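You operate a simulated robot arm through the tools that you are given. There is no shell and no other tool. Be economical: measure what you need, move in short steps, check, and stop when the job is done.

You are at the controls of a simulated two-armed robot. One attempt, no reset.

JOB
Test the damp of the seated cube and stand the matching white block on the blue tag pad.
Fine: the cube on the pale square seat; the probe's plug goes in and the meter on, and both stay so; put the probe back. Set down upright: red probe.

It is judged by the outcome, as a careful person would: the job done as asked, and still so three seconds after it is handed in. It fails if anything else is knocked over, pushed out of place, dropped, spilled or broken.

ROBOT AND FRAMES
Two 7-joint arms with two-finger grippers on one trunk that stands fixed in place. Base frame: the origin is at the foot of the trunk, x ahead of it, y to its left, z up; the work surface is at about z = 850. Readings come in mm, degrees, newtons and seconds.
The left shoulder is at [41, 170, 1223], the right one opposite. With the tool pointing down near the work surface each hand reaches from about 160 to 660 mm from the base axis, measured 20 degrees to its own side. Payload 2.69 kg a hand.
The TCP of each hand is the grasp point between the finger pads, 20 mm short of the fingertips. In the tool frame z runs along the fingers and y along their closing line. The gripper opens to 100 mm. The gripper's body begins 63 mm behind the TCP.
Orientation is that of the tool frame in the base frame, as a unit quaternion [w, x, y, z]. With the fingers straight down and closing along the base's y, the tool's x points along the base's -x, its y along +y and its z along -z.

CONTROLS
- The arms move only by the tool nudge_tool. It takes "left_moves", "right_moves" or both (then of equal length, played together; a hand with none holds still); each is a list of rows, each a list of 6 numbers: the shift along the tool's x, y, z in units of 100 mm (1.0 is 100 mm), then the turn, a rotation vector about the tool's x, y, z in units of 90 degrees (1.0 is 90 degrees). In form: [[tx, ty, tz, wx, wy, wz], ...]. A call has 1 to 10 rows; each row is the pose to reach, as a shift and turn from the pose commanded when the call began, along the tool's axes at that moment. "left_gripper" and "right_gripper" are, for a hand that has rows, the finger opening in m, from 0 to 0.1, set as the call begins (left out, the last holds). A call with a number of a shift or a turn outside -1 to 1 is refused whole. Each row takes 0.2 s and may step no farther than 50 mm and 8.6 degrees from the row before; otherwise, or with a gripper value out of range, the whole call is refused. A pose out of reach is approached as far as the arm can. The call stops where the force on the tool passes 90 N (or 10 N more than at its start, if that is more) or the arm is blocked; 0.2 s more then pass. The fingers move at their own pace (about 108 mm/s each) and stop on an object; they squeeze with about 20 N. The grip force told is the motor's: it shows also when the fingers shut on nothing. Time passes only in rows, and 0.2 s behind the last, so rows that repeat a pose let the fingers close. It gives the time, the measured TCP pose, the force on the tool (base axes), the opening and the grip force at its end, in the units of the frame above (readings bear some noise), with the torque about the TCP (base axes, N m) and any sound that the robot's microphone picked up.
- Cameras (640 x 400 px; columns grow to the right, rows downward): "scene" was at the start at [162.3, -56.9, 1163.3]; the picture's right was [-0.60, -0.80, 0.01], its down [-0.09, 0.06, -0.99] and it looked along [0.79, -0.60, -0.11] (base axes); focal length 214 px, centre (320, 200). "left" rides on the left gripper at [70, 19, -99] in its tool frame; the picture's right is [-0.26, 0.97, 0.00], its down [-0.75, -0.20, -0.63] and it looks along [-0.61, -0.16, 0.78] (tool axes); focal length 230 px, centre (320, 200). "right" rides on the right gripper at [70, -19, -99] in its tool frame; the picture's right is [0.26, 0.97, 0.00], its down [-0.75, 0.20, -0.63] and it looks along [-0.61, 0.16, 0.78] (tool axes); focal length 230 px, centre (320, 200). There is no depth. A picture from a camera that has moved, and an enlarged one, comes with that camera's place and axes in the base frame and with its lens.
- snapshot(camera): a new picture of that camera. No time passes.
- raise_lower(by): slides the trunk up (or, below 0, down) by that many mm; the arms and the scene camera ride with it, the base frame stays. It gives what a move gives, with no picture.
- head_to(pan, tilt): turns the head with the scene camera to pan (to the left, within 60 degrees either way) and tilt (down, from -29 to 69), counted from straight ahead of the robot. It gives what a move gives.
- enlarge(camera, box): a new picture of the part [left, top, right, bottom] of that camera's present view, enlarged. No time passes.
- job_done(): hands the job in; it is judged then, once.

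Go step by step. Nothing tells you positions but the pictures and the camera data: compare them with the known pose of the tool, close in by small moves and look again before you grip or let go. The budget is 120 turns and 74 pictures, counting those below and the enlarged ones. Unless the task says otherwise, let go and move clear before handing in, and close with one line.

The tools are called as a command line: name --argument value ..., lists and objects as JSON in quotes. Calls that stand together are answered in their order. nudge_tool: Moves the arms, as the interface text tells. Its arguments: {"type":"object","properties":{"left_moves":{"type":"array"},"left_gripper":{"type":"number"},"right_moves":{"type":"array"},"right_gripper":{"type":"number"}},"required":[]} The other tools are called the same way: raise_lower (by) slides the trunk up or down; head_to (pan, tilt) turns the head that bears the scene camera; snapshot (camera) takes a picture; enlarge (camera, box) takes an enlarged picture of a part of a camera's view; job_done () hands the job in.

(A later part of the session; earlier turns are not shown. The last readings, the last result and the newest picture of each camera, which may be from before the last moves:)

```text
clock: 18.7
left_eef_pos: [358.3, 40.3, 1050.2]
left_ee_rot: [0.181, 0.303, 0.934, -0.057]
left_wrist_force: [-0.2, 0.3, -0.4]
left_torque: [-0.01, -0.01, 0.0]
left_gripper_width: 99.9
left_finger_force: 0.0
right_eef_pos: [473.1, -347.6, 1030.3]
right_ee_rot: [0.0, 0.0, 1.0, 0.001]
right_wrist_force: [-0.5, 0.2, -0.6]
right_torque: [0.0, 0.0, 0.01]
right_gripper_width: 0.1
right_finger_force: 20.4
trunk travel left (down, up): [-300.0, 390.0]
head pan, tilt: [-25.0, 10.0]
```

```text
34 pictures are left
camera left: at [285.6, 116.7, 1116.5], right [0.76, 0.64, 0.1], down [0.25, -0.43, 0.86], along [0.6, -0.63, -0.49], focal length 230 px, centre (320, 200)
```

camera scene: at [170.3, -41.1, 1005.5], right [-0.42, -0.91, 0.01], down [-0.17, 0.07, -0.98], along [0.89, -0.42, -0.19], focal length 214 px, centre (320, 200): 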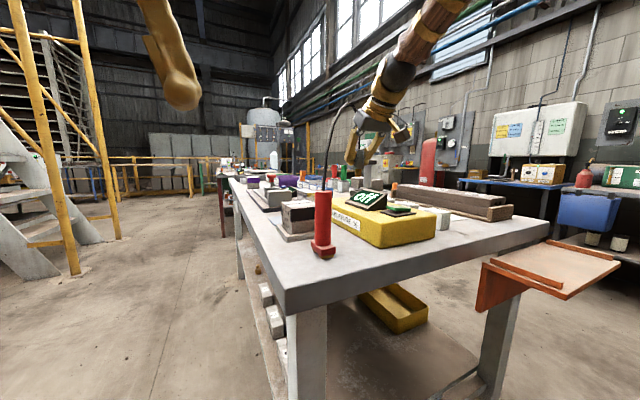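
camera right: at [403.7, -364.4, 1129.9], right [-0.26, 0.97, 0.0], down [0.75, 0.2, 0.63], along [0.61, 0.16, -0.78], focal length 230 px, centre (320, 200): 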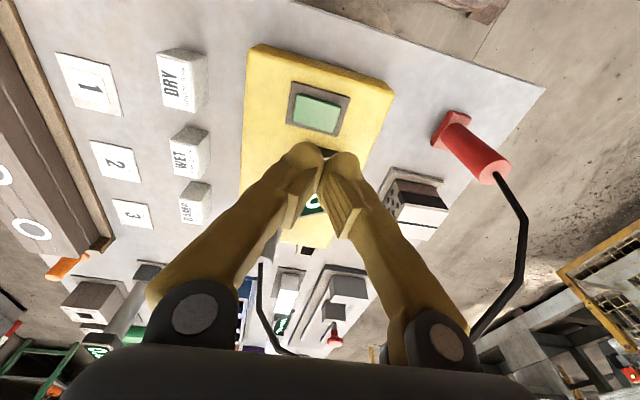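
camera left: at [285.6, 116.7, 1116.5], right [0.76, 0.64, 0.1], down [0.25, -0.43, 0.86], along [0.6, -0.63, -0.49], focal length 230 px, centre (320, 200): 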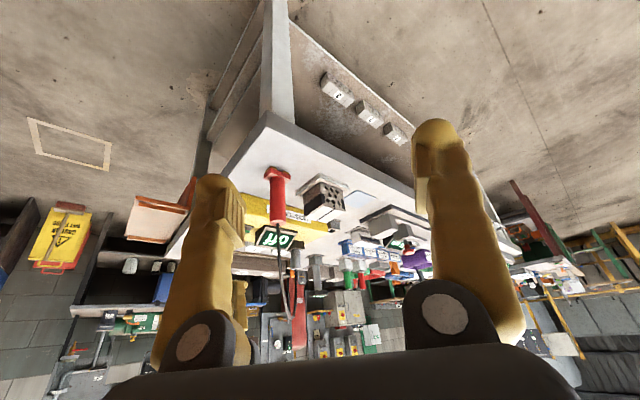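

Button confirmed at about (473,-350). Descending to just above it.

nudge_tool --right_moves '[[0, -0.02, 0.35, 0, 0, 0], [0, -0.02, 0.7, 0, 0, 0], [0, -0.02, 0.85, 0, 0, 0], [0, -0.02, 0.92, 0, 0, 0]]'

enlarge --camera "scene" --box '[320, 120, 440, 250]'

```text
clock: 19.7
left_eef_pos: [359.4, 41.2, 1049.7]
left_ee_rot: [0.181, 0.303, 0.934, -0.058]
left_wrist_force: [-0.5, 0.3, -0.1]
left_torque: [0.02, 0.01, 0.01]
left_gripper_width: 100.1
left_finger_force: 0.0
right_eef_pos: [473.8, -349.1, 938.2]
right_ee_rot: [0.002, 0.0, 1.0, 0.001]
right_wrist_force: [-0.4, -1.2, 0.0]
right_torque: [-0.01, 0.02, -0.02]
right_gripper_width: 0.0
right_finger_force: 20.0
trunk travel left (down, up): [-300.0, 390.0]
head pan, tilt: [-25.0, 10.0]
```

```text
3.08 times, centred on (380, 185) of scene
camera zoom: at [170.5, -40.8, 1005.4], right [-0.42, -0.91, 0.01], down [-0.17, 0.07, -0.98], along [0.89, -0.42, -0.19], focal length 660 px, centre (135, 246)
```

zoom: 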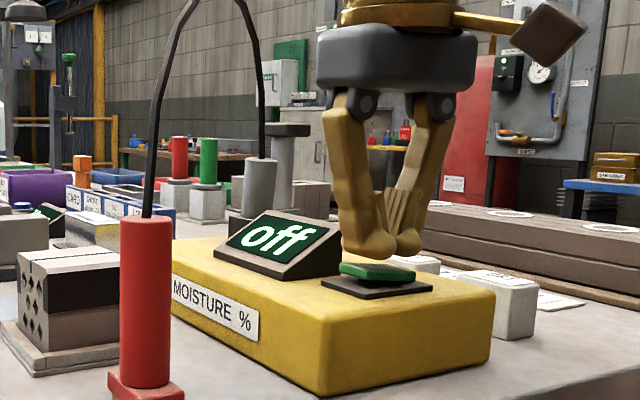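

Fingertips are just above the button. Pressing down in small steps.

nudge_tool --right_moves '[[0, 0, 0.04, 0, 0, 0], [0, 0, 0.08, 0, 0, 0], [0, 0, 0.11, 0, 0, 0], [0, 0, 0.13, 0, 0, 0]]'

enlarge --camera "scene" --box '[320, 120, 440, 250]'

```text
clock: 20.7
left_eef_pos: [356.5, 43.1, 1051.1]
left_ee_rot: [0.183, 0.304, 0.933, -0.057]
left_wrist_force: [1.5, 0.7, 0.0]
left_torque: [0.03, 0.01, 0.01]
left_gripper_width: 99.7
left_finger_force: 0.0
right_eef_pos: [473.8, -350.5, 929.5]
right_ee_rot: [0.006, 0.0, 1.0, -0.002]
right_wrist_force: [-2.5, -7.1, 34.0]
right_torque: [-0.12, 0.15, 0.07]
right_gripper_width: 6.3
right_finger_force: 29.7
trunk travel left (down, up): [-300.0, 390.0]
head pan, tilt: [-25.0, 10.0]
heard: click
```

```text
3.08 times, centred on (380, 185) of scene
camera zoom: at [168.3, -40.1, 1006.3], right [-0.42, -0.91, 0.01], down [-0.17, 0.07, -0.98], along [0.89, -0.42, -0.19], focal length 660 px, centre (135, 246)
```

zoom: 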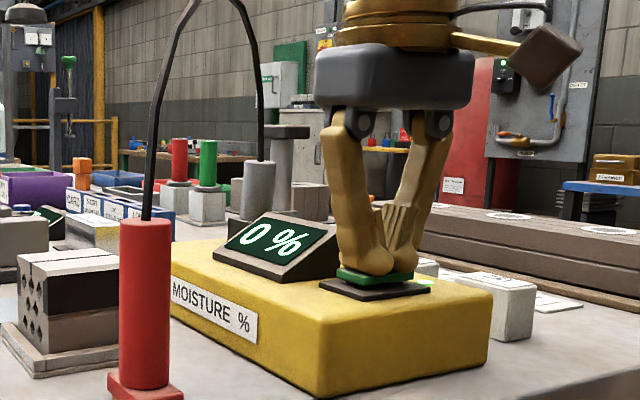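

The meter is on and reads 0 %. Raising the hand and moving toward the probe.

nudge_tool --right_moves '[[0, 0, -0.4, 0, 0, 0], [0, 0, -0.8, 0, 0, 0], [0.25, 0.25, -1.0, 0, 0, 0], [0.5, 0.5, -1.0, 0, 0, 0], [0.75, 0.75, -1.0, 0, 0, 0], [1.0, 1.0, -1.0, 0, 0, 0]]' --right_gripper 0.07

nudge_tool --right_moves '[[0, 0.14, 0.02, 0, -0.078, 0], [0, 0.28, 0.04, 0, -0.156, 0], [0, 0.42, 0.06, 0, -0.234, 0], [0, 0.56, 0.08, 0, -0.312, 0], [0, 0.68, 0.1, 0, -0.389, 0]]'

snapshot --camera "right"

snapshot --camera "scene"

```text
clock: 22.1
left_eef_pos: [358.3, 42.4, 1050.4]
left_ee_rot: [0.181, 0.303, 0.934, -0.059]
left_wrist_force: [0.3, -0.3, 1.0]
left_torque: [0.01, -0.03, 0.01]
left_gripper_width: 100.1
left_finger_force: 0.0
right_eef_pos: [371.4, -249.1, 1026.3]
right_ee_rot: [-0.001, 0.0, 1.0, -0.001]
right_wrist_force: [0.3, -0.7, 0.1]
right_torque: [0.03, 0.01, -0.01]
right_gripper_width: 70.0
right_finger_force: 0.0
trunk travel left (down, up): [-300.0, 390.0]
head pan, tilt: [-25.0, 10.0]
heard: click, click
```

```text
clock: 23.3
left_eef_pos: [358.5, 41.6, 1049.9]
left_ee_rot: [0.182, 0.303, 0.934, -0.058]
left_wrist_force: [-0.1, 0.5, -0.5]
left_torque: [0.03, -0.01, -0.01]
left_gripper_width: 100.1
left_finger_force: 0.0
right_eef_pos: [409.8, -202.1, 970.9]
right_ee_rot: [0.292, 0.0, 0.956, -0.002]
right_wrist_force: [0.2, -0.3, -0.5]
right_torque: [-0.04, 0.03, -0.01]
right_gripper_width: 70.0
right_finger_force: 0.0
right hand out of reach, approached as far as the arm can: row 2, 3, 4, 5
trunk travel left (down, up): [-300.0, 390.0]
head pan, tilt: [-25.0, 10.0]
```

```text
31 pictures are left
camera right: at [296.8, -218.4, 1013.3], right [-0.21, 0.97, -0.15], down [0.27, 0.2, 0.94], along [0.94, 0.16, -0.3], focal length 230 px, centre (320, 200)
```

right: 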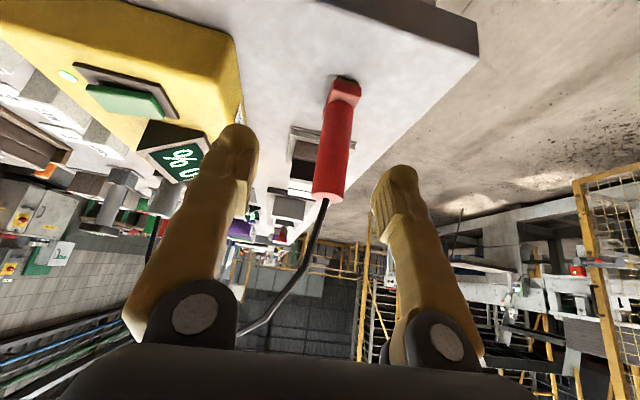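

```text
30 pictures are left
camera scene: at [170.3, -40.4, 1005.5], right [-0.42, -0.91, 0.01], down [-0.17, 0.07, -0.98], along [0.89, -0.42, -0.19], focal length 214 px, centre (320, 200)
```

scene: 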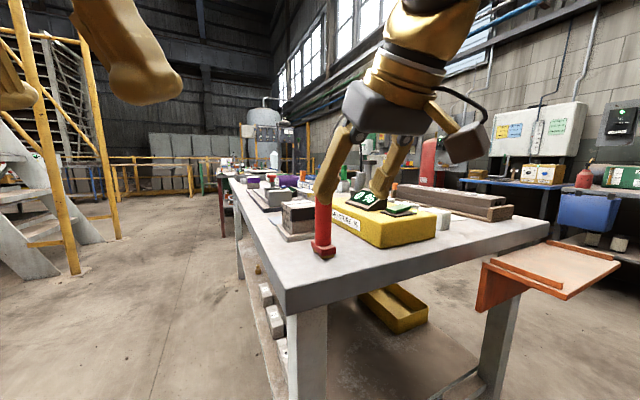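

The meter still reads 0 %. The probe handle is at about (464,-183), top z≈955. The arm was near its inner limit, so I'll shift it forward and up to get a clean pose.

nudge_tool --right_moves '[[-0.28, 0, -0.05, 0, 0, 0], [-0.56, 0, -0.1, 0, 0, 0]]'

```text
clock: 23.9
left_eef_pos: [358.0, 40.8, 1049.8]
left_ee_rot: [0.182, 0.303, 0.934, -0.058]
left_wrist_force: [0.2, -0.5, -0.9]
left_torque: [0.01, 0.01, 0.0]
left_gripper_width: 99.8
left_finger_force: 0.0
right_eef_pos: [449.5, -199.4, 1009.0]
right_ee_rot: [0.291, 0.001, 0.957, 0.001]
right_wrist_force: [-0.3, -0.2, 0.9]
right_torque: [-0.04, 0.0, 0.02]
right_gripper_width: 69.9
right_finger_force: 0.0
trunk travel left (down, up): [-300.0, 390.0]
head pan, tilt: [-25.0, 10.0]
```

nudge_tool --right_moves '[[0.17, 0.08, 0, 0, 0, 0], [0.35, 0.164, 0.1, 0, 0, 0], [0.35, 0.164, 0.35, 0, 0, 0]]'

snapshot --camera "right"

```text
clock: 24.7
left_eef_pos: [360.5, 42.5, 1049.0]
left_ee_rot: [0.181, 0.303, 0.934, -0.059]
left_wrist_force: [1.9, 0.8, -1.3]
left_torque: [-0.02, 0.06, 0.01]
left_gripper_width: 99.9
left_finger_force: 0.1
right_eef_pos: [443.4, -183.9, 969.7]
right_ee_rot: [0.303, 0.0, 0.953, 0.001]
right_wrist_force: [0.3, 0.3, 0.6]
right_torque: [0.03, 0.03, 0.0]
right_gripper_width: 69.8
right_finger_force: 0.1
right hand out of reach, approached as far as the arm can: row 1
trunk travel left (down, up): [-300.0, 390.0]
head pan, tilt: [-25.0, 10.0]
```

```text
29 pictures are left
camera right: at [329.9, -200.6, 1009.8], right [-0.21, 0.97, -0.15], down [0.25, 0.2, 0.95], along [0.95, 0.16, -0.28], focal length 230 px, centre (320, 200)
```

right: 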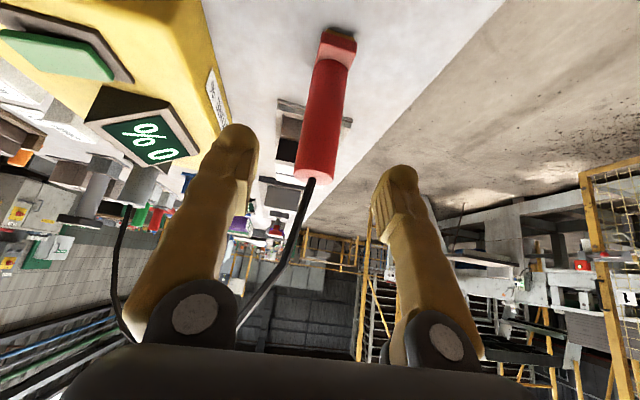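

The handle is centred between the fingers. Advancing to grip height.

nudge_tool --right_moves '[[0.03, 0, 0.24, 0, 0, 0], [0.09, 0, 0.484, 0, 0, 0]]'

snapshot --camera "right"

enlarge --camera "scene" --box '[260, 130, 400, 270]'

```text
clock: 25.3
left_eef_pos: [358.8, 40.8, 1050.2]
left_ee_rot: [0.181, 0.303, 0.934, -0.057]
left_wrist_force: [0.4, 0.1, -0.7]
left_torque: [-0.01, -0.02, 0.01]
left_gripper_width: 100.0
left_finger_force: 0.0
right_eef_pos: [464.6, -185.1, 929.8]
right_ee_rot: [0.309, 0.008, 0.951, 0.011]
right_wrist_force: [-0.3, 0.5, -0.6]
right_torque: [-0.05, 0.0, -0.01]
right_gripper_width: 69.9
right_finger_force: 0.0
trunk travel left (down, up): [-300.0, 390.0]
head pan, tilt: [-25.0, 10.0]
```

```text
28 pictures are left
camera right: at [350.4, -201.5, 968.0], right [-0.2, 0.97, -0.13], down [0.24, 0.17, 0.96], along [0.95, 0.16, -0.27], focal length 230 px, centre (320, 200)
```

right: 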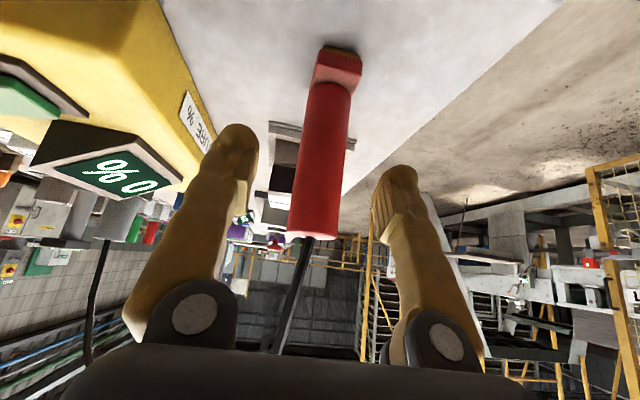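

```text
2.86 times, centred on (330, 200) of scene
camera zoom: at [170.5, -40.8, 1005.4], right [-0.42, -0.91, 0.01], down [-0.17, 0.07, -0.98], along [0.89, -0.42, -0.19], focal length 613 px, centre (291, 200)
```

zoom: 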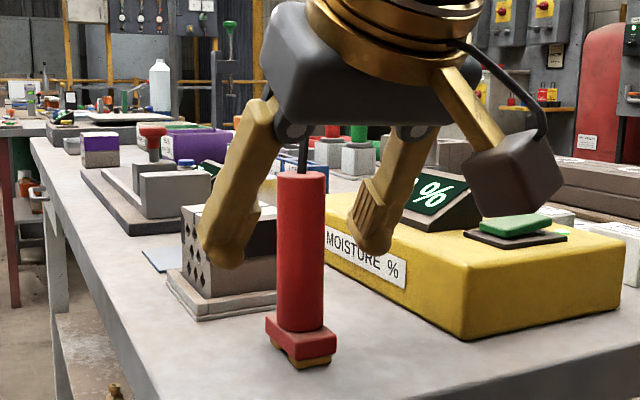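

The handle sits at the grasp point in both views. Closing the grip.

nudge_tool --right_moves '[[0, 0, 0, 0, 0, 0], [0, 0, 0, 0, 0, 0], [0, 0, 0, 0, 0, 0]]' --right_gripper 0.0

enlarge --camera "scene" --box '[260, 130, 400, 270]'

```text
clock: 26.1
left_eef_pos: [358.3, 41.7, 1050.1]
left_ee_rot: [0.182, 0.302, 0.934, -0.058]
left_wrist_force: [-0.8, 0.2, -0.6]
left_torque: [0.03, -0.01, -0.01]
left_gripper_width: 99.9
left_finger_force: 0.0
right_eef_pos: [465.3, -187.2, 927.8]
right_ee_rot: [0.307, 0.01, 0.951, 0.009]
right_wrist_force: [1.4, 2.0, 13.0]
right_torque: [0.06, -0.17, 0.01]
right_gripper_width: 25.7
right_finger_force: 20.2
trunk travel left (down, up): [-300.0, 390.0]
head pan, tilt: [-25.0, 10.0]
```

```text
2.86 times, centred on (330, 200) of scene
camera zoom: at [169.9, -40.2, 1005.7], right [-0.42, -0.91, 0.01], down [-0.17, 0.07, -0.98], along [0.89, -0.42, -0.19], focal length 613 px, centre (291, 200)
```

zoom: 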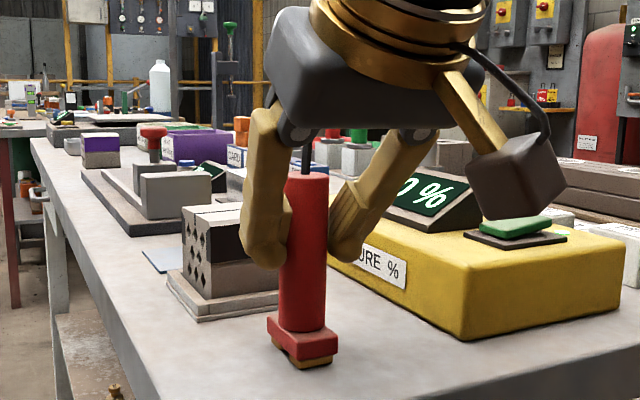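

Held at 25.7 mm. Cube top centre estimates at (580,-183,912). Lifting the probe up and forward.

nudge_tool --right_moves '[[-0.088, 0, -0.122, 0, 0, 0], [-0.1755, 0, -0.243, 0, 0, 0], [-0.432, 0, -0.428, 0, 0, 0], [-0.711, 0, -0.473, 0, 0, 0]]'

snapshot --camera "right"

```text
clock: 27.1
left_eef_pos: [359.1, 40.9, 1049.9]
left_ee_rot: [0.181, 0.303, 0.934, -0.058]
left_wrist_force: [0.2, -0.5, 0.1]
left_torque: [0.0, -0.01, -0.01]
left_gripper_width: 100.1
left_finger_force: 0.0
right_eef_pos: [494.7, -185.7, 1002.0]
right_ee_rot: [0.301, -0.001, 0.953, 0.001]
right_wrist_force: [-0.5, -0.5, -1.5]
right_torque: [0.01, -0.01, 0.01]
right_gripper_width: 25.6
right_finger_force: 19.8
trunk travel left (down, up): [-300.0, 390.0]
head pan, tilt: [-25.0, 10.0]
```

```text
25 pictures are left
camera right: at [381.7, -202.1, 1042.2], right [-0.21, 0.97, -0.15], down [0.25, 0.2, 0.95], along [0.94, 0.16, -0.29], focal length 230 px, centre (320, 200)
```

right: 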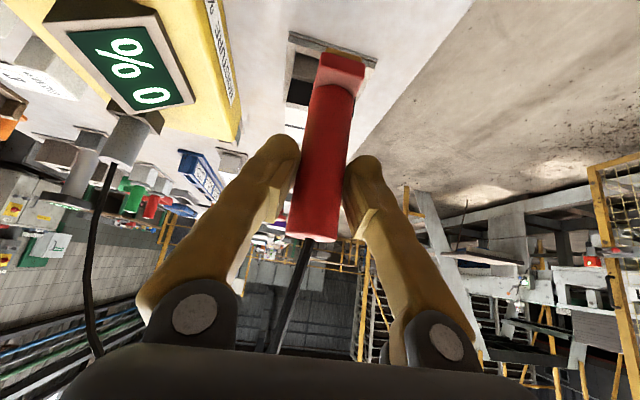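

nudge_tool --right_moves '[[-0.29, 0.01, 0.0, 0, 0, 0], [-0.54, 0.02, 0.18, 0, 0, 0], [-0.782, 0.03, 0.365, 0, 0, 0]]'

enlarge --camera "left" --box '[250, 150, 410, 250]'

enlarge --camera "right" --box '[240, 0, 440, 125]'

```text
clock: 27.9
left_eef_pos: [359.7, 41.8, 1049.1]
left_ee_rot: [0.181, 0.303, 0.934, -0.058]
left_wrist_force: [0.9, -0.3, 0.2]
left_torque: [0.01, 0.02, -0.02]
left_gripper_width: 100.1
left_finger_force: 0.0
right_eef_pos: [578.9, -184.8, 1016.4]
right_ee_rot: [0.302, 0.0, 0.953, 0.0]
right_wrist_force: [-0.2, -0.1, -1.3]
right_torque: [-0.01, 0.02, 0.0]
right_gripper_width: 25.4
right_finger_force: 19.9
trunk travel left (down, up): [-300.0, 390.0]
head pan, tilt: [-25.0, 10.0]
```

```text
4.00 times, centred on (330, 200) of left
camera zoom: at [286.1, 116.3, 1116.3], right [0.76, 0.64, 0.1], down [0.26, -0.43, 0.86], along [0.6, -0.63, -0.49], focal length 920 px, centre (280, 200)
```

zoom: 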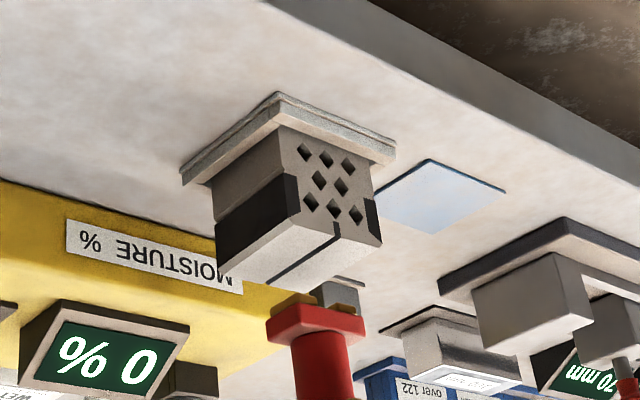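

```text
3.20 times, centred on (340, 62) of right
camera zoom: at [466.2, -200.3, 1057.3], right [-0.21, 0.97, -0.15], down [0.25, 0.2, 0.95], along [0.94, 0.16, -0.29], focal length 736 px, centre (256, 640)
```

zoom: 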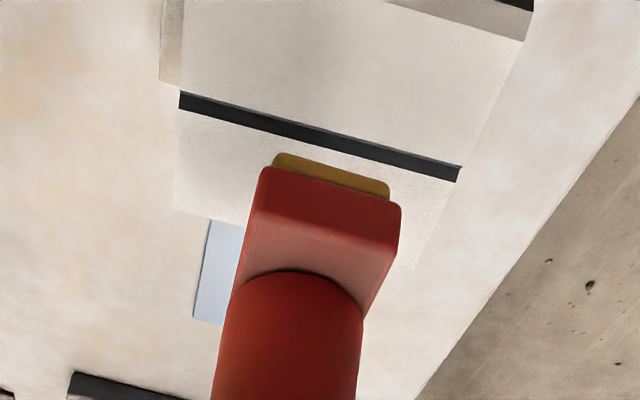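

The probe's two brass electrodes are above the cube top's centre (≈581,-184,915), with a gap of about 23 mm. Lowering gently.

nudge_tool --right_moves '[[0.057, 0, 0.082, 0, 0, 0], [0.103, 0, 0.147, 0, 0, 0], [0.12, 0, 0.172, 0, 0, 0], [0.132, 0, 0.188, 0, 0, 0]]'

enlarge --camera "left" --box '[250, 150, 410, 250]'

```text
clock: 28.9
left_eef_pos: [359.7, 41.6, 1050.2]
left_ee_rot: [0.18, 0.303, 0.934, -0.058]
left_wrist_force: [0.7, 0.5, 0.3]
left_torque: [-0.02, 0.01, 0.05]
left_gripper_width: 100.2
left_finger_force: 0.0
right_eef_pos: [578.0, -182.2, 995.2]
right_ee_rot: [0.302, -0.001, 0.953, 0.001]
right_wrist_force: [-0.5, 0.1, -0.4]
right_torque: [-0.01, 0.0, -0.01]
right_gripper_width: 25.6
right_finger_force: 20.5
trunk travel left (down, up): [-300.0, 390.0]
head pan, tilt: [-25.0, 10.0]
```

```text
4.00 times, centred on (330, 200) of left
camera zoom: at [285.6, 116.5, 1116.5], right [0.76, 0.64, 0.1], down [0.25, -0.43, 0.86], along [0.6, -0.63, -0.49], focal length 920 px, centre (280, 200)
```

zoom: 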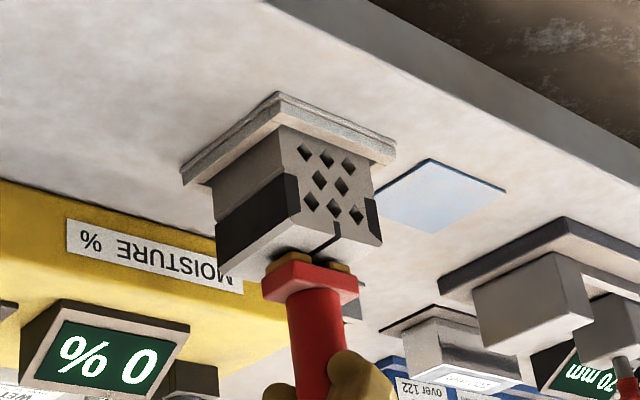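

Almost touching. Lowering in 2 mm steps.

nudge_tool --right_moves '[[0.0115, 0, 0.0164, 0, 0, 0], [0.023, 0, 0.0328, 0, 0, 0], [0.0345, 0, 0.049, 0, 0, 0], [0.0345, 0, 0.049, 0, 0, 0]]'

enlarge --camera "left" --box '[250, 150, 410, 250]'

```text
clock: 29.9
left_eef_pos: [357.7, 41.9, 1050.3]
left_ee_rot: [0.181, 0.303, 0.934, -0.058]
left_wrist_force: [0.6, -0.4, 0.1]
left_torque: [0.01, -0.02, -0.02]
left_gripper_width: 100.2
left_finger_force: 0.1
right_eef_pos: [579.3, -183.5, 991.1]
right_ee_rot: [0.305, 0.001, 0.952, 0.0]
right_wrist_force: [-1.1, -1.0, 16.8]
right_torque: [0.0, -0.18, -0.02]
right_gripper_width: 25.4
right_finger_force: 20.7
trunk travel left (down, up): [-300.0, 390.0]
head pan, tilt: [-25.0, 10.0]
```

```text
4.00 times, centred on (330, 200) of left
camera zoom: at [284.3, 116.7, 1117.0], right [0.76, 0.64, 0.1], down [0.25, -0.43, 0.86], along [0.6, -0.63, -0.49], focal length 920 px, centre (280, 200)
```

zoom: 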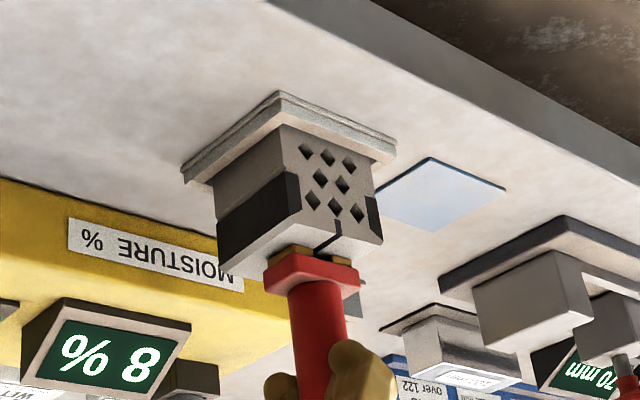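

It reads "8 %". I'll hold half a second and zoom to confirm.

nudge_tool --right_moves '[[0, 0, 0, 0, 0, 0], [0, 0, 0, 0, 0, 0], [0, 0, 0, 0, 0, 0], [0, 0, 0, 0, 0, 0]]'

enlarge --camera "left" --box '[246, 222, 310, 262]'

```text
clock: 30.9
left_eef_pos: [357.0, 41.5, 1049.1]
left_ee_rot: [0.182, 0.304, 0.933, -0.058]
left_wrist_force: [-0.2, 0.7, -0.2]
left_torque: [0.0, 0.01, 0.02]
left_gripper_width: 99.9
left_finger_force: 0.2
right_eef_pos: [577.8, -181.6, 989.5]
right_ee_rot: [0.304, 0.0, 0.953, 0.0]
right_wrist_force: [1.5, -2.5, 15.3]
right_torque: [-0.02, -0.25, 0.0]
right_gripper_width: 25.4
right_finger_force: 19.7
trunk travel left (down, up): [-300.0, 390.0]
head pan, tilt: [-25.0, 10.0]
```

```text
10.00 times, centred on (278, 242) of left
camera zoom: at [284.6, 116.6, 1116.8], right [0.76, 0.64, 0.1], down [0.25, -0.43, 0.86], along [0.6, -0.63, -0.49], focal length 2301 px, centre (740, -220)
```

zoom: 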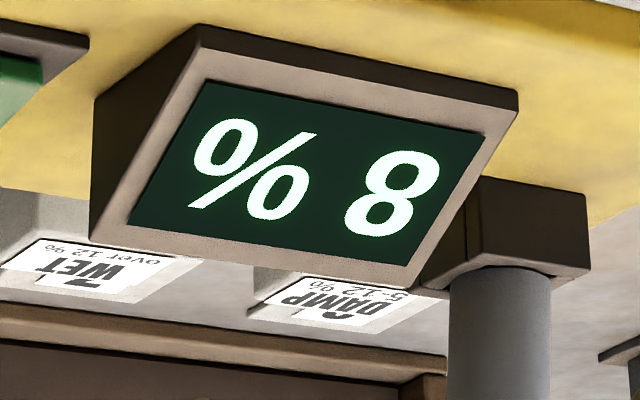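

8 % means DAMP (5–12 %). Lifting off and bringing the probe back toward its standing place.

nudge_tool --right_moves '[[-0.072, 0, -0.102, 0, 0, 0], [-0.144, 0, -0.204, 0, 0, 0], [0.18, 0, -0.43, 0, 0, 0], [0.55, 0, -0.694, 0, 0, 0]]'

nudge_tool --right_moves '[[0.12, 0, 0.12, 0, 0, 0], [0.33, -0.01, 0.2, 0, 0, 0], [0.47, -0.01, 0.3, 0, 0, 0], [0.58, -0.01, 0.4, 0, 0, 0]]'

enlarge --camera "scene" --box '[260, 130, 400, 270]'

```text
clock: 31.9
left_eef_pos: [358.4, 40.2, 1050.7]
left_ee_rot: [0.182, 0.304, 0.933, -0.058]
left_wrist_force: [-0.5, -0.5, -0.4]
left_torque: [0.0, -0.02, 0.01]
left_gripper_width: 100.0
left_finger_force: 0.1
right_eef_pos: [491.2, -179.7, 1013.2]
right_ee_rot: [0.301, 0.0, 0.953, 0.0]
right_wrist_force: [-0.5, 1.0, -0.4]
right_torque: [-0.03, -0.03, 0.04]
right_gripper_width: 25.6
right_finger_force: 20.1
trunk travel left (down, up): [-300.0, 390.0]
head pan, tilt: [-25.0, 10.0]
```

```text
clock: 32.9
left_eef_pos: [359.0, 41.0, 1050.3]
left_ee_rot: [0.18, 0.303, 0.934, -0.058]
left_wrist_force: [0.0, -0.1, -0.1]
left_torque: [-0.01, 0.01, -0.04]
left_gripper_width: 99.8
left_finger_force: 0.0
right_eef_pos: [468.8, -182.4, 945.9]
right_ee_rot: [0.303, 0.0, 0.953, 0.001]
right_wrist_force: [-0.1, 0.1, -0.2]
right_torque: [-0.01, -0.01, -0.02]
right_gripper_width: 25.4
right_finger_force: 19.0
trunk travel left (down, up): [-300.0, 390.0]
head pan, tilt: [-25.0, 10.0]
```

```text
2.86 times, centred on (330, 200) of scene
camera zoom: at [170.6, -40.8, 1005.4], right [-0.42, -0.91, 0.01], down [-0.17, 0.07, -0.98], along [0.89, -0.42, -0.19], focal length 613 px, centre (291, 200)
```

zoom: 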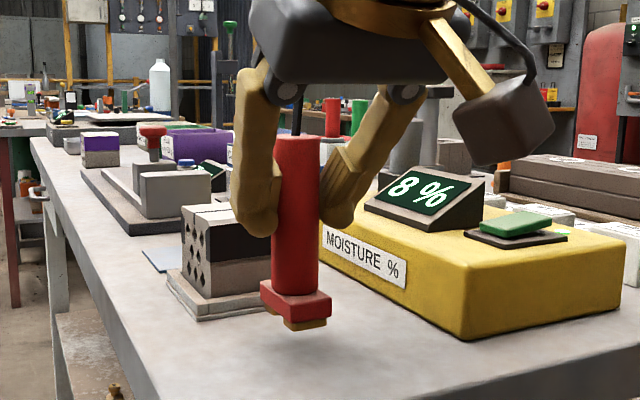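

The probe hangs upright about 17 mm above the bench near its original place. Lowering to touch.

nudge_tool --right_moves '[[0.08, 0, 0.04, 0, 0, 0], [0.108, 0, 0.082, 0, 0, 0], [0.125, 0, 0.106, 0, 0, 0], [0.134, 0, 0.12, 0, 0, 0]]'

enlarge --camera "scene" --box '[260, 130, 400, 270]'

```text
clock: 33.9
left_eef_pos: [359.9, 41.2, 1049.2]
left_ee_rot: [0.181, 0.303, 0.934, -0.058]
left_wrist_force: [-0.1, -0.2, 0.6]
left_torque: [0.02, 0.01, 0.01]
left_gripper_width: 99.7
left_finger_force: 0.1
right_eef_pos: [463.0, -182.4, 929.3]
right_ee_rot: [0.301, 0.0, 0.954, 0.0]
right_wrist_force: [0.0, -0.5, -1.4]
right_torque: [-0.02, -0.01, 0.0]
right_gripper_width: 25.5
right_finger_force: 20.6
trunk travel left (down, up): [-300.0, 390.0]
head pan, tilt: [-25.0, 10.0]
```

```text
2.86 times, centred on (330, 200) of scene
camera zoom: at [170.5, -40.7, 1005.4], right [-0.42, -0.91, 0.01], down [-0.17, 0.07, -0.98], along [0.89, -0.42, -0.19], focal length 613 px, centre (291, 200)
```

zoom: 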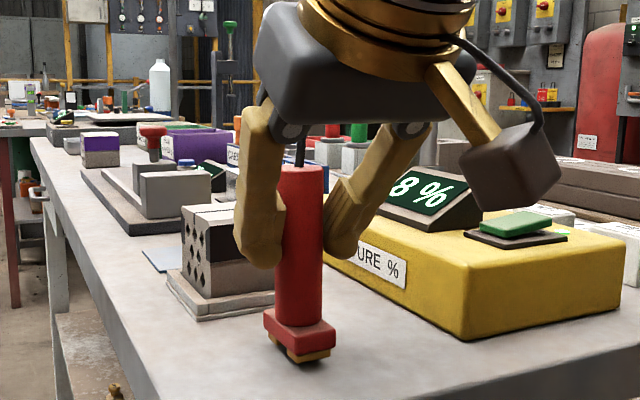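

nudge_tool --right_moves '[[0.0115, 0, 0.0164, 0, 0, 0], [0.02, 0, 0.028, 0, 0, 0], [0.026, 0, 0.037, 0, 0, 0], [0.026, 0, 0.037, 0, 0, 0]]'

```text
clock: 34.9
left_eef_pos: [358.8, 40.9, 1050.0]
left_ee_rot: [0.181, 0.304, 0.934, -0.058]
left_wrist_force: [0.0, 0.9, 0.7]
left_torque: [0.0, 0.03, -0.03]
left_gripper_width: 100.0
left_finger_force: 0.0
right_eef_pos: [463.5, -183.2, 925.7]
right_ee_rot: [0.302, 0.0, 0.953, 0.0]
right_wrist_force: [-0.4, -0.2, 1.4]
right_torque: [0.03, 0.01, 0.01]
right_gripper_width: 25.6
right_finger_force: 21.0
trunk travel left (down, up): [-300.0, 390.0]
head pan, tilt: [-25.0, 10.0]
```

Not clearly in contact yet; a little further.

nudge_tool --right_moves '[[0.0058, 0, 0.0082, 0, 0, 0], [0.0115, 0, 0.0164, 0, 0, 0], [0.0173, 0, 0.0246, 0, 0, 0], [0.0173, 0, 0.0246, 0, 0, 0]]'

enlarge --camera "scene" --box '[260, 130, 400, 270]'

```text
clock: 35.9
left_eef_pos: [357.0, 41.4, 1050.8]
left_ee_rot: [0.182, 0.303, 0.933, -0.058]
left_wrist_force: [0.5, 0.1, 0.1]
left_torque: [0.0, -0.01, 0.0]
left_gripper_width: 100.0
left_finger_force: 0.0
right_eef_pos: [465.2, -183.4, 923.3]
right_ee_rot: [0.305, 0.0, 0.952, 0.0]
right_wrist_force: [0.5, -3.2, 15.5]
right_torque: [-0.04, -0.24, -0.02]
right_gripper_width: 25.6
right_finger_force: 19.8
trunk travel left (down, up): [-300.0, 390.0]
head pan, tilt: [-25.0, 10.0]
```

```text
2.86 times, centred on (330, 200) of scene
camera zoom: at [169.6, -40.6, 1005.7], right [-0.42, -0.91, 0.01], down [-0.17, 0.07, -0.98], along [0.89, -0.42, -0.19], focal length 613 px, centre (291, 200)
```

zoom: 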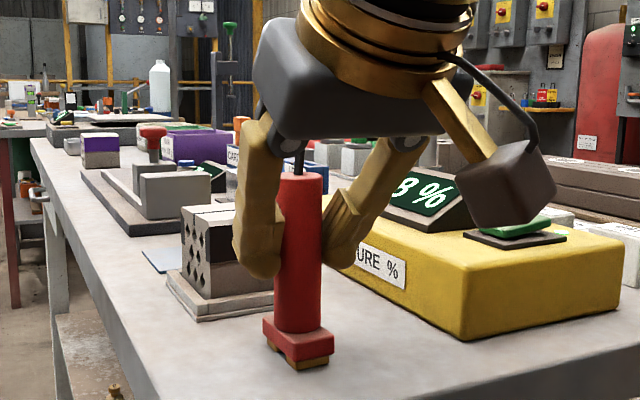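

Contact at 15 N, probe upright. Relieving slightly, then opening and backing off.

nudge_tool --right_moves '[[-0.009, 0, -0.0123, 0, 0, 0], [-0.009, 0, -0.0123, 0, 0, 0]]'

nudge_tool --right_moves '[[0, 0, 0, 0, 0, 0], [0, 0, 0, 0, 0, 0], [0, 0, -0.15, 0, 0, 0], [-0.05, 0, -0.35, 0, 0, 0], [-0.15, 0, -0.55, 0, 0, 0], [-0.35, 0, -0.8, 0, 0, 0]]' --right_gripper 0.07

snapshot --camera "scene"

```text
clock: 36.5
left_eef_pos: [358.5, 41.7, 1050.5]
left_ee_rot: [0.182, 0.303, 0.934, -0.058]
left_wrist_force: [0.0, 0.0, -0.5]
left_torque: [0.02, 0.01, -0.01]
left_gripper_width: 100.1
left_finger_force: 0.2
right_eef_pos: [462.5, -182.3, 924.2]
right_ee_rot: [0.302, 0.0, 0.953, 0.0]
right_wrist_force: [1.9, 1.3, 7.3]
right_torque: [0.04, -0.33, 0.02]
right_gripper_width: 25.5
right_finger_force: 20.1
trunk travel left (down, up): [-300.0, 390.0]
head pan, tilt: [-25.0, 10.0]
```

```text
clock: 37.9
left_eef_pos: [357.6, 41.5, 1049.6]
left_ee_rot: [0.182, 0.303, 0.934, -0.059]
left_wrist_force: [-0.8, -0.4, 0.4]
left_torque: [-0.03, -0.04, 0.01]
left_gripper_width: 99.8
left_finger_force: 0.0
right_eef_pos: [448.0, -183.0, 1004.2]
right_ee_rot: [0.296, 0.0, 0.955, 0.0]
right_wrist_force: [0.1, 0.5, 0.0]
right_torque: [-0.03, 0.01, 0.02]
right_gripper_width: 70.0
right_finger_force: 0.0
trunk travel left (down, up): [-300.0, 390.0]
head pan, tilt: [-25.0, 10.0]
```

```text
16 pictures are left
camera scene: at [170.3, -40.7, 1005.5], right [-0.42, -0.91, 0.01], down [-0.17, 0.07, -0.98], along [0.89, -0.42, -0.19], focal length 214 px, centre (320, 200)
```

scene: 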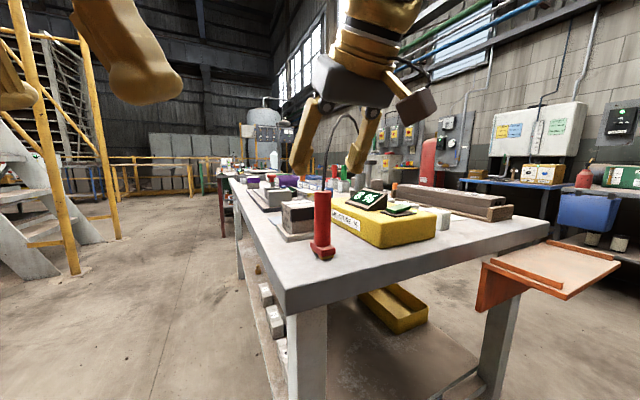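

The probe stands and the meter stays on at 8 %. The DAMP block is at about (663,-485), top z≈883. I'll carry the hand there at height with less tilt.

nudge_tool --right_moves '[[-0.175, -0.33, 0.04, 0, 0.016, 0], [-0.35, -0.66, 0.08, 0, 0.033, 0], [-0.526, -1.0, 0.117, 0, 0.049, 0]]'

nudge_tool --right_moves '[[-0.17, -0.33, 0.1, 0, 0, 0], [-0.35, -0.66, 0.2, 0, 0, 0], [-0.52, -1.0, 0.3, 0, 0, 0]]'

nudge_tool --right_moves '[[-0.11, -0.33, 0.07, 0, 0, 0], [-0.23, -0.66, 0.14, 0, 0, 0], [-0.346, -1.0, 0.2, 0, 0, 0]]'

snapshot --camera "right"

```text
clock: 38.7
left_eef_pos: [358.7, 41.0, 1049.8]
left_ee_rot: [0.181, 0.303, 0.934, -0.057]
left_wrist_force: [-0.2, -0.1, 0.7]
left_torque: [0.02, 0.04, 0.01]
left_gripper_width: 99.7
left_finger_force: 0.1
right_eef_pos: [498.1, -284.1, 1029.8]
right_ee_rot: [0.265, 0.0, 0.964, 0.001]
right_wrist_force: [0.0, -0.5, 0.5]
right_torque: [0.01, 0.02, 0.0]
right_gripper_width: 70.1
right_finger_force: 0.0
trunk travel left (down, up): [-300.0, 390.0]
head pan, tilt: [-25.0, 10.0]
```

```text
clock: 39.5
left_eef_pos: [358.3, 40.6, 1048.6]
left_ee_rot: [0.181, 0.303, 0.934, -0.058]
left_wrist_force: [-0.2, -0.3, 1.1]
left_torque: [0.03, -0.01, 0.02]
left_gripper_width: 100.0
left_finger_force: 0.0
right_eef_pos: [557.6, -384.1, 1030.7]
right_ee_rot: [0.265, 0.0, 0.964, 0.0]
right_wrist_force: [-0.2, 0.5, -0.2]
right_torque: [0.03, -0.01, 0.03]
right_gripper_width: 70.0
right_finger_force: 0.1
trunk travel left (down, up): [-300.0, 390.0]
head pan, tilt: [-25.0, 10.0]
```

```text
clock: 40.3
left_eef_pos: [359.3, 40.9, 1049.9]
left_ee_rot: [0.181, 0.304, 0.934, -0.059]
left_wrist_force: [0.0, -0.6, -0.1]
left_torque: [-0.02, 0.01, -0.01]
left_gripper_width: 100.1
left_finger_force: 0.1
right_eef_pos: [597.8, -483.2, 1030.0]
right_ee_rot: [0.265, 0.0, 0.964, 0.002]
right_wrist_force: [0.0, -0.1, -0.2]
right_torque: [0.01, -0.01, 0.01]
right_gripper_width: 70.0
right_finger_force: 0.1
trunk travel left (down, up): [-300.0, 390.0]
head pan, tilt: [-25.0, 10.0]
```

```text
15 pictures are left
camera right: at [487.7, -500.8, 1079.7], right [-0.22, 0.97, -0.13], down [0.32, 0.2, 0.93], along [0.92, 0.16, -0.36], focal length 230 px, centre (320, 200)
```

right: 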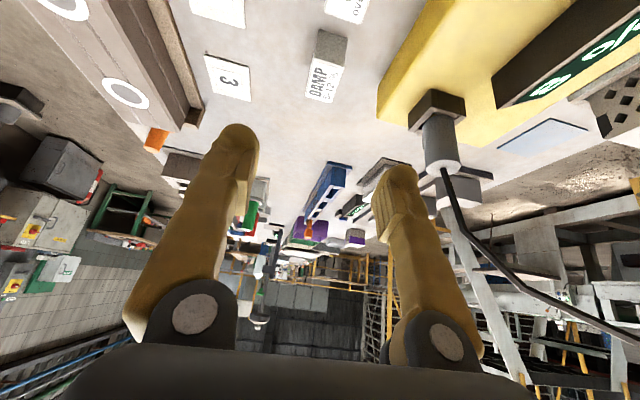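

DAMP block confirmed at (662,-484). Descending along the tool axis.

nudge_tool --right_moves '[[0.1, 0, 0.3, 0, 0, 0], [0.2, -0.01, 0.6, 0, 0, 0], [0.244, -0.01, 0.9, 0, 0, 0]]'

nudge_tool --right_moves '[[0, 0, 0.25, 0, 0, 0], [0, 0, 0.4, 0, 0, 0]]'

snapshot --camera "right"

```text
clock: 41.1
left_eef_pos: [359.4, 40.0, 1049.6]
left_ee_rot: [0.181, 0.303, 0.934, -0.057]
left_wrist_force: [-0.3, 0.1, 0.0]
left_torque: [0.0, 0.03, 0.01]
left_gripper_width: 99.7
left_finger_force: 0.0
right_eef_pos: [622.0, -484.4, 941.6]
right_ee_rot: [0.265, 0.001, 0.964, 0.001]
right_wrist_force: [-0.7, -0.5, -0.3]
right_torque: [0.0, 0.0, -0.02]
right_gripper_width: 69.9
right_finger_force: 0.0
trunk travel left (down, up): [-300.0, 390.0]
head pan, tilt: [-25.0, 10.0]
```

```text
clock: 41.7
left_eef_pos: [358.9, 41.5, 1050.0]
left_ee_rot: [0.18, 0.304, 0.934, -0.058]
left_wrist_force: [-0.3, -0.2, 0.8]
left_torque: [-0.03, -0.01, 0.02]
left_gripper_width: 99.9
left_finger_force: 0.1
right_eef_pos: [643.4, -483.6, 906.6]
right_ee_rot: [0.266, 0.001, 0.964, 0.001]
right_wrist_force: [0.2, 0.1, -1.3]
right_torque: [-0.01, 0.0, -0.01]
right_gripper_width: 69.8
right_finger_force: 0.1
trunk travel left (down, up): [-300.0, 390.0]
head pan, tilt: [-25.0, 10.0]
```

```text
14 pictures are left
camera right: at [532.7, -500.5, 955.6], right [-0.22, 0.97, -0.13], down [0.32, 0.2, 0.93], along [0.92, 0.16, -0.36], focal length 230 px, centre (320, 200)
```

right: 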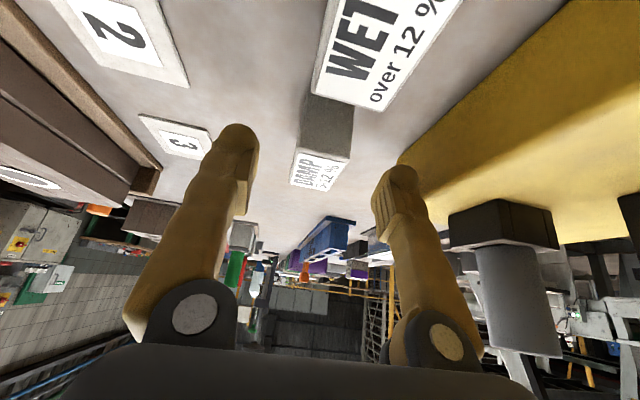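

Block centred between the fingers. Advancing the last 33 mm and closing.

nudge_tool --right_moves '[[0, 0.015, 0.17, 0, 0, 0], [0, 0.015, 0.33, 0, 0, 0], [0, 0.015, 0.33, 0, 0, 0]]'

nudge_tool --right_moves '[[0, 0, 0, 0, 0, 0], [0, 0, 0, 0, 0, 0], [0, 0, 0, 0, 0, 0]]' --right_gripper 0.0

snapshot --camera "right"

```text
clock: 42.5
left_eef_pos: [358.8, 41.3, 1049.0]
left_ee_rot: [0.181, 0.303, 0.934, -0.057]
left_wrist_force: [-0.4, -0.3, -0.1]
left_torque: [0.01, -0.01, 0.02]
left_gripper_width: 100.2
left_finger_force: 0.1
right_eef_pos: [660.6, -483.0, 877.9]
right_ee_rot: [0.264, 0.001, 0.964, 0.002]
right_wrist_force: [-0.2, -0.5, 0.0]
right_torque: [0.0, 0.02, -0.05]
right_gripper_width: 70.0
right_finger_force: 0.0
trunk travel left (down, up): [-300.0, 390.0]
head pan, tilt: [-25.0, 10.0]
```

```text
clock: 43.3
left_eef_pos: [359.3, 41.4, 1049.2]
left_ee_rot: [0.181, 0.303, 0.934, -0.058]
left_wrist_force: [-0.8, -0.2, -0.1]
left_torque: [0.01, 0.01, -0.03]
left_gripper_width: 100.3
left_finger_force: 0.0
right_eef_pos: [660.1, -484.1, 877.1]
right_ee_rot: [0.264, 0.0, 0.964, 0.001]
right_wrist_force: [0.7, -0.5, 0.0]
right_torque: [0.03, 0.02, 0.02]
right_gripper_width: 28.8
right_finger_force: 19.9
trunk travel left (down, up): [-300.0, 390.0]
head pan, tilt: [-25.0, 10.0]
```

```text
13 pictures are left
camera right: at [550.7, -500.4, 927.1], right [-0.22, 0.97, -0.13], down [0.32, 0.2, 0.93], along [0.92, 0.16, -0.36], focal length 230 px, centre (320, 200)
```

right: 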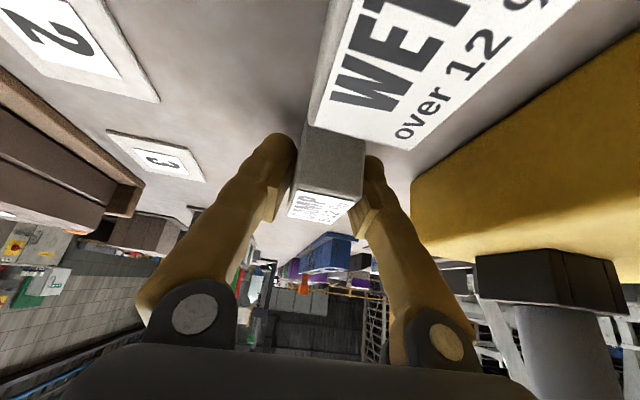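

Gripped at 28.8 mm. Lifting straight up and carrying high over the plug.

nudge_tool --right_moves '[[-0.127, 0, -0.215, 0, 0, 0], [-0.255, 0, -0.43, 0, 0, 0], [-0.382, 0, -0.646, 0, 0, 0], [-0.509, 0, -0.861, 0, 0, 0]]'

nudge_tool --right_moves '[[-0.15, 0, -0.25, 0, 0, 0], [-0.305, 0.2, -0.517, 0, 0, 0], [-0.305, 0.6, -0.517, 0, 0, 0], [-0.305, 1.0, -0.517, 0, 0, 0]]'

nudge_tool --right_moves '[[0, 0.33, 0, 0, 0, 0], [0, 0.66, 0, 0, 0, 0], [0, 1.0, 0, 0, 0, 0]]'

snapshot --camera "right"

```text
clock: 44.3
left_eef_pos: [358.6, 42.1, 1049.5]
left_ee_rot: [0.181, 0.303, 0.934, -0.058]
left_wrist_force: [-0.3, -0.6, 0.2]
left_torque: [-0.02, 0.05, 0.03]
left_gripper_width: 99.9
left_finger_force: 0.0
right_eef_pos: [661.7, -482.8, 979.4]
right_ee_rot: [0.264, 0.0, 0.965, 0.001]
right_wrist_force: [-0.3, 0.4, -0.8]
right_torque: [-0.01, -0.03, 0.03]
right_gripper_width: 28.7
right_finger_force: 20.1
trunk travel left (down, up): [-300.0, 390.0]
head pan, tilt: [-25.0, 10.0]
```

```text
clock: 45.3
left_eef_pos: [358.8, 41.8, 1049.1]
left_ee_rot: [0.182, 0.303, 0.934, -0.058]
left_wrist_force: [-0.3, 0.4, 1.0]
left_torque: [-0.01, -0.01, -0.01]
left_gripper_width: 100.0
left_finger_force: 0.0
right_eef_pos: [659.7, -380.0, 1038.8]
right_ee_rot: [0.266, 0.0, 0.964, 0.001]
right_wrist_force: [-1.2, -0.2, 0.6]
right_torque: [0.0, 0.01, 0.0]
right_gripper_width: 28.9
right_finger_force: 19.8
trunk travel left (down, up): [-300.0, 390.0]
head pan, tilt: [-25.0, 10.0]
```

```text
clock: 46.1
left_eef_pos: [359.4, 42.0, 1049.8]
left_ee_rot: [0.182, 0.303, 0.934, -0.057]
left_wrist_force: [-0.2, 0.1, 0.4]
left_torque: [0.02, -0.01, -0.01]
left_gripper_width: 100.0
left_finger_force: 0.0
right_eef_pos: [662.0, -279.2, 1038.8]
right_ee_rot: [0.266, 0.0, 0.964, 0.001]
right_wrist_force: [0.9, -0.2, 0.6]
right_torque: [-0.02, 0.01, -0.03]
right_gripper_width: 29.0
right_finger_force: 19.8
trunk travel left (down, up): [-300.0, 390.0]
head pan, tilt: [-25.0, 10.0]
```

```text
12 pictures are left
camera right: at [552.4, -296.3, 1087.7], right [-0.22, 0.97, -0.13], down [0.32, 0.2, 0.93], along [0.92, 0.16, -0.36], focal length 230 px, centre (320, 200)
```

right: 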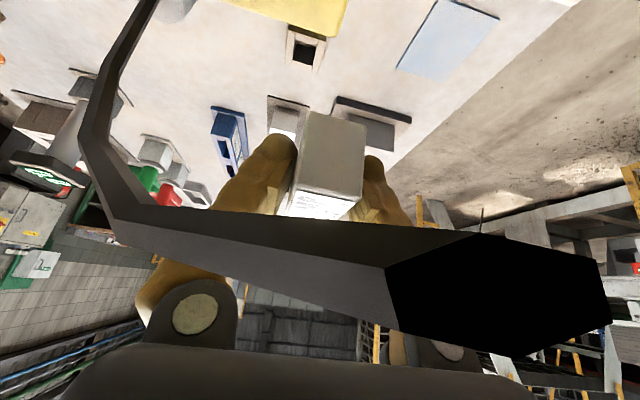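

No load from the cable. The pad centre triangulates to (681,-172). I'll move over it and yaw the hand 30° so that its camera clears the cube.

nudge_tool --right_moves '[[-0.03, 0.25, 0.02, -0.0425, 0, -0.0716], [-0.06, 0.5, 0.04, -0.085, 0, -0.1433], [-0.1, 0.75, 0.06, -0.1275, 0, -0.215], [-0.129, 1.0, 0.077, -0.17, 0, -0.2865]]'

snapshot --camera "right"

```text
clock: 47.1
left_eef_pos: [358.9, 40.4, 1049.3]
left_ee_rot: [0.181, 0.303, 0.934, -0.058]
left_wrist_force: [0.1, 0.8, -0.3]
left_torque: [0.0, 0.03, -0.01]
left_gripper_width: 100.4
left_finger_force: 0.0
right_eef_pos: [676.4, -182.9, 1039.3]
right_ee_rot: [0.257, -0.25, 0.931, 0.07]
right_wrist_force: [-0.3, 0.0, -0.5]
right_torque: [-0.02, 0.02, 0.04]
right_gripper_width: 29.0
right_finger_force: 19.6
trunk travel left (down, up): [-300.0, 390.0]
head pan, tilt: [-25.0, 10.0]
```

```text
11 pictures are left
camera right: at [590.9, -252.3, 1087.9], right [-0.68, 0.72, -0.13], down [0.18, 0.33, 0.93], along [0.71, 0.6, -0.36], focal length 230 px, centre (320, 200)
```

right: 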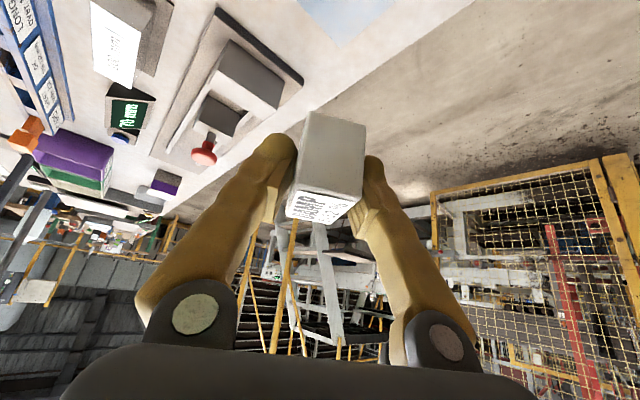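

Now lowering 100 mm over the pad centre.

nudge_tool --right_moves '[[0.08, 0.073, 0.24, 0, 0, 0], [0.21, 0.073, 0.46, 0, 0, 0], [0.34, 0.073, 0.67, 0, 0, 0], [0.465, 0.073, 0.887, 0, 0, 0]]'

snapshot --camera "right"

enlarge --camera "left" --box '[290, 160, 402, 230]'

```text
clock: 48.1
left_eef_pos: [358.9, 41.5, 1049.2]
left_ee_rot: [0.181, 0.303, 0.934, -0.057]
left_wrist_force: [0.4, 0.7, -0.3]
left_torque: [0.04, 0.0, 0.01]
left_gripper_width: 99.9
left_finger_force: 0.1
right_eef_pos: [676.4, -172.2, 937.6]
right_ee_rot: [0.257, -0.248, 0.932, 0.069]
right_wrist_force: [-0.1, 0.5, 0.0]
right_torque: [0.02, 0.01, 0.01]
right_gripper_width: 29.0
right_finger_force: 19.4
trunk travel left (down, up): [-300.0, 390.0]
head pan, tilt: [-25.0, 10.0]
```

```text
10 pictures are left
camera right: at [589.5, -241.3, 987.1], right [-0.67, 0.73, -0.13], down [0.18, 0.33, 0.93], along [0.72, 0.6, -0.36], focal length 230 px, centre (320, 200)
```

right: 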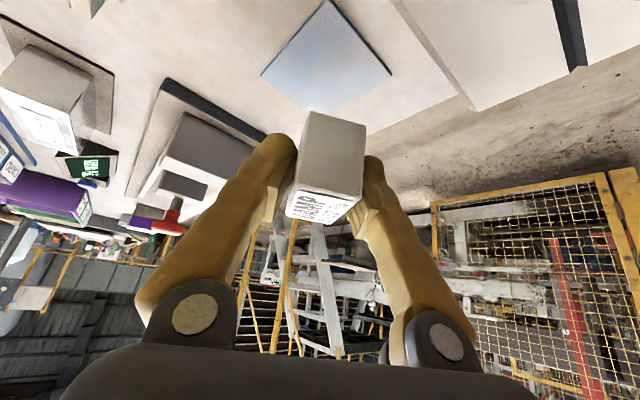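

```text
5.71 times, centred on (346, 195) of left
camera zoom: at [285.9, 116.4, 1116.3], right [0.76, 0.64, 0.1], down [0.25, -0.43, 0.86], along [0.6, -0.63, -0.49], focal length 1315 px, centre (171, 229)
```

zoom: 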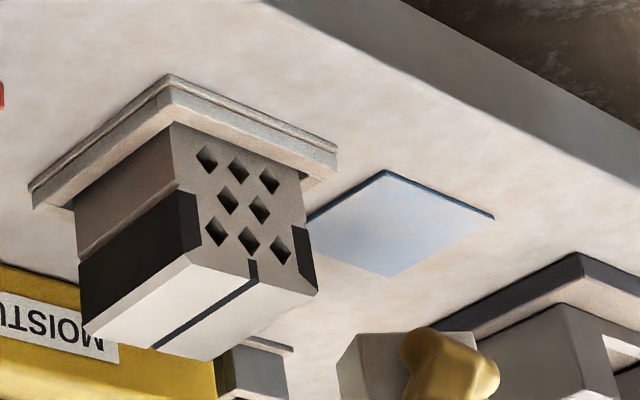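

The block is over the pad (pad centre ≈ (687,-175)). A small centring shift, then lowering 54 mm.

nudge_tool --right_moves '[[0.07, -0.07, 0.16, 0, 0, 0], [0.16, -0.07, 0.31, 0, 0, 0], [0.255, -0.07, 0.477, 0, 0, 0], [0.255, -0.07, 0.477, 0, 0, 0]]'

snapshot --camera "right"

```text
clock: 49.1
left_eef_pos: [358.6, 40.7, 1050.6]
left_ee_rot: [0.181, 0.303, 0.934, -0.057]
left_wrist_force: [-0.1, -0.4, -1.2]
left_torque: [-0.02, -0.01, -0.02]
left_gripper_width: 99.9
left_finger_force: 0.0
right_eef_pos: [680.0, -178.1, 882.6]
right_ee_rot: [0.256, -0.249, 0.931, 0.069]
right_wrist_force: [-0.3, 0.5, 0.3]
right_torque: [-0.02, 0.01, 0.0]
right_gripper_width: 28.9
right_finger_force: 20.0
trunk travel left (down, up): [-300.0, 390.0]
head pan, tilt: [-25.0, 10.0]
```

```text
8 pictures are left
camera right: at [594.6, -247.9, 932.3], right [-0.67, 0.73, -0.13], down [0.18, 0.33, 0.93], along [0.72, 0.6, -0.36], focal length 230 px, centre (320, 200)
```

right: 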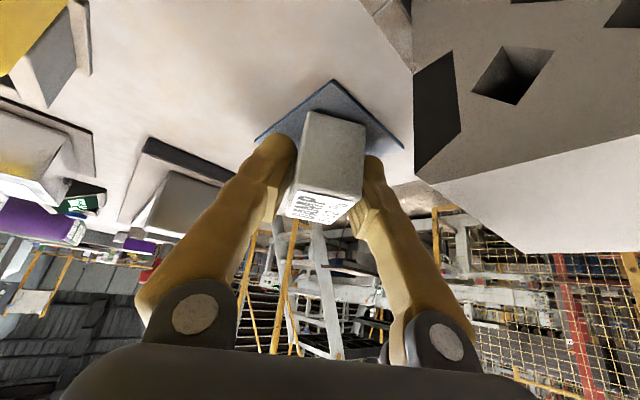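

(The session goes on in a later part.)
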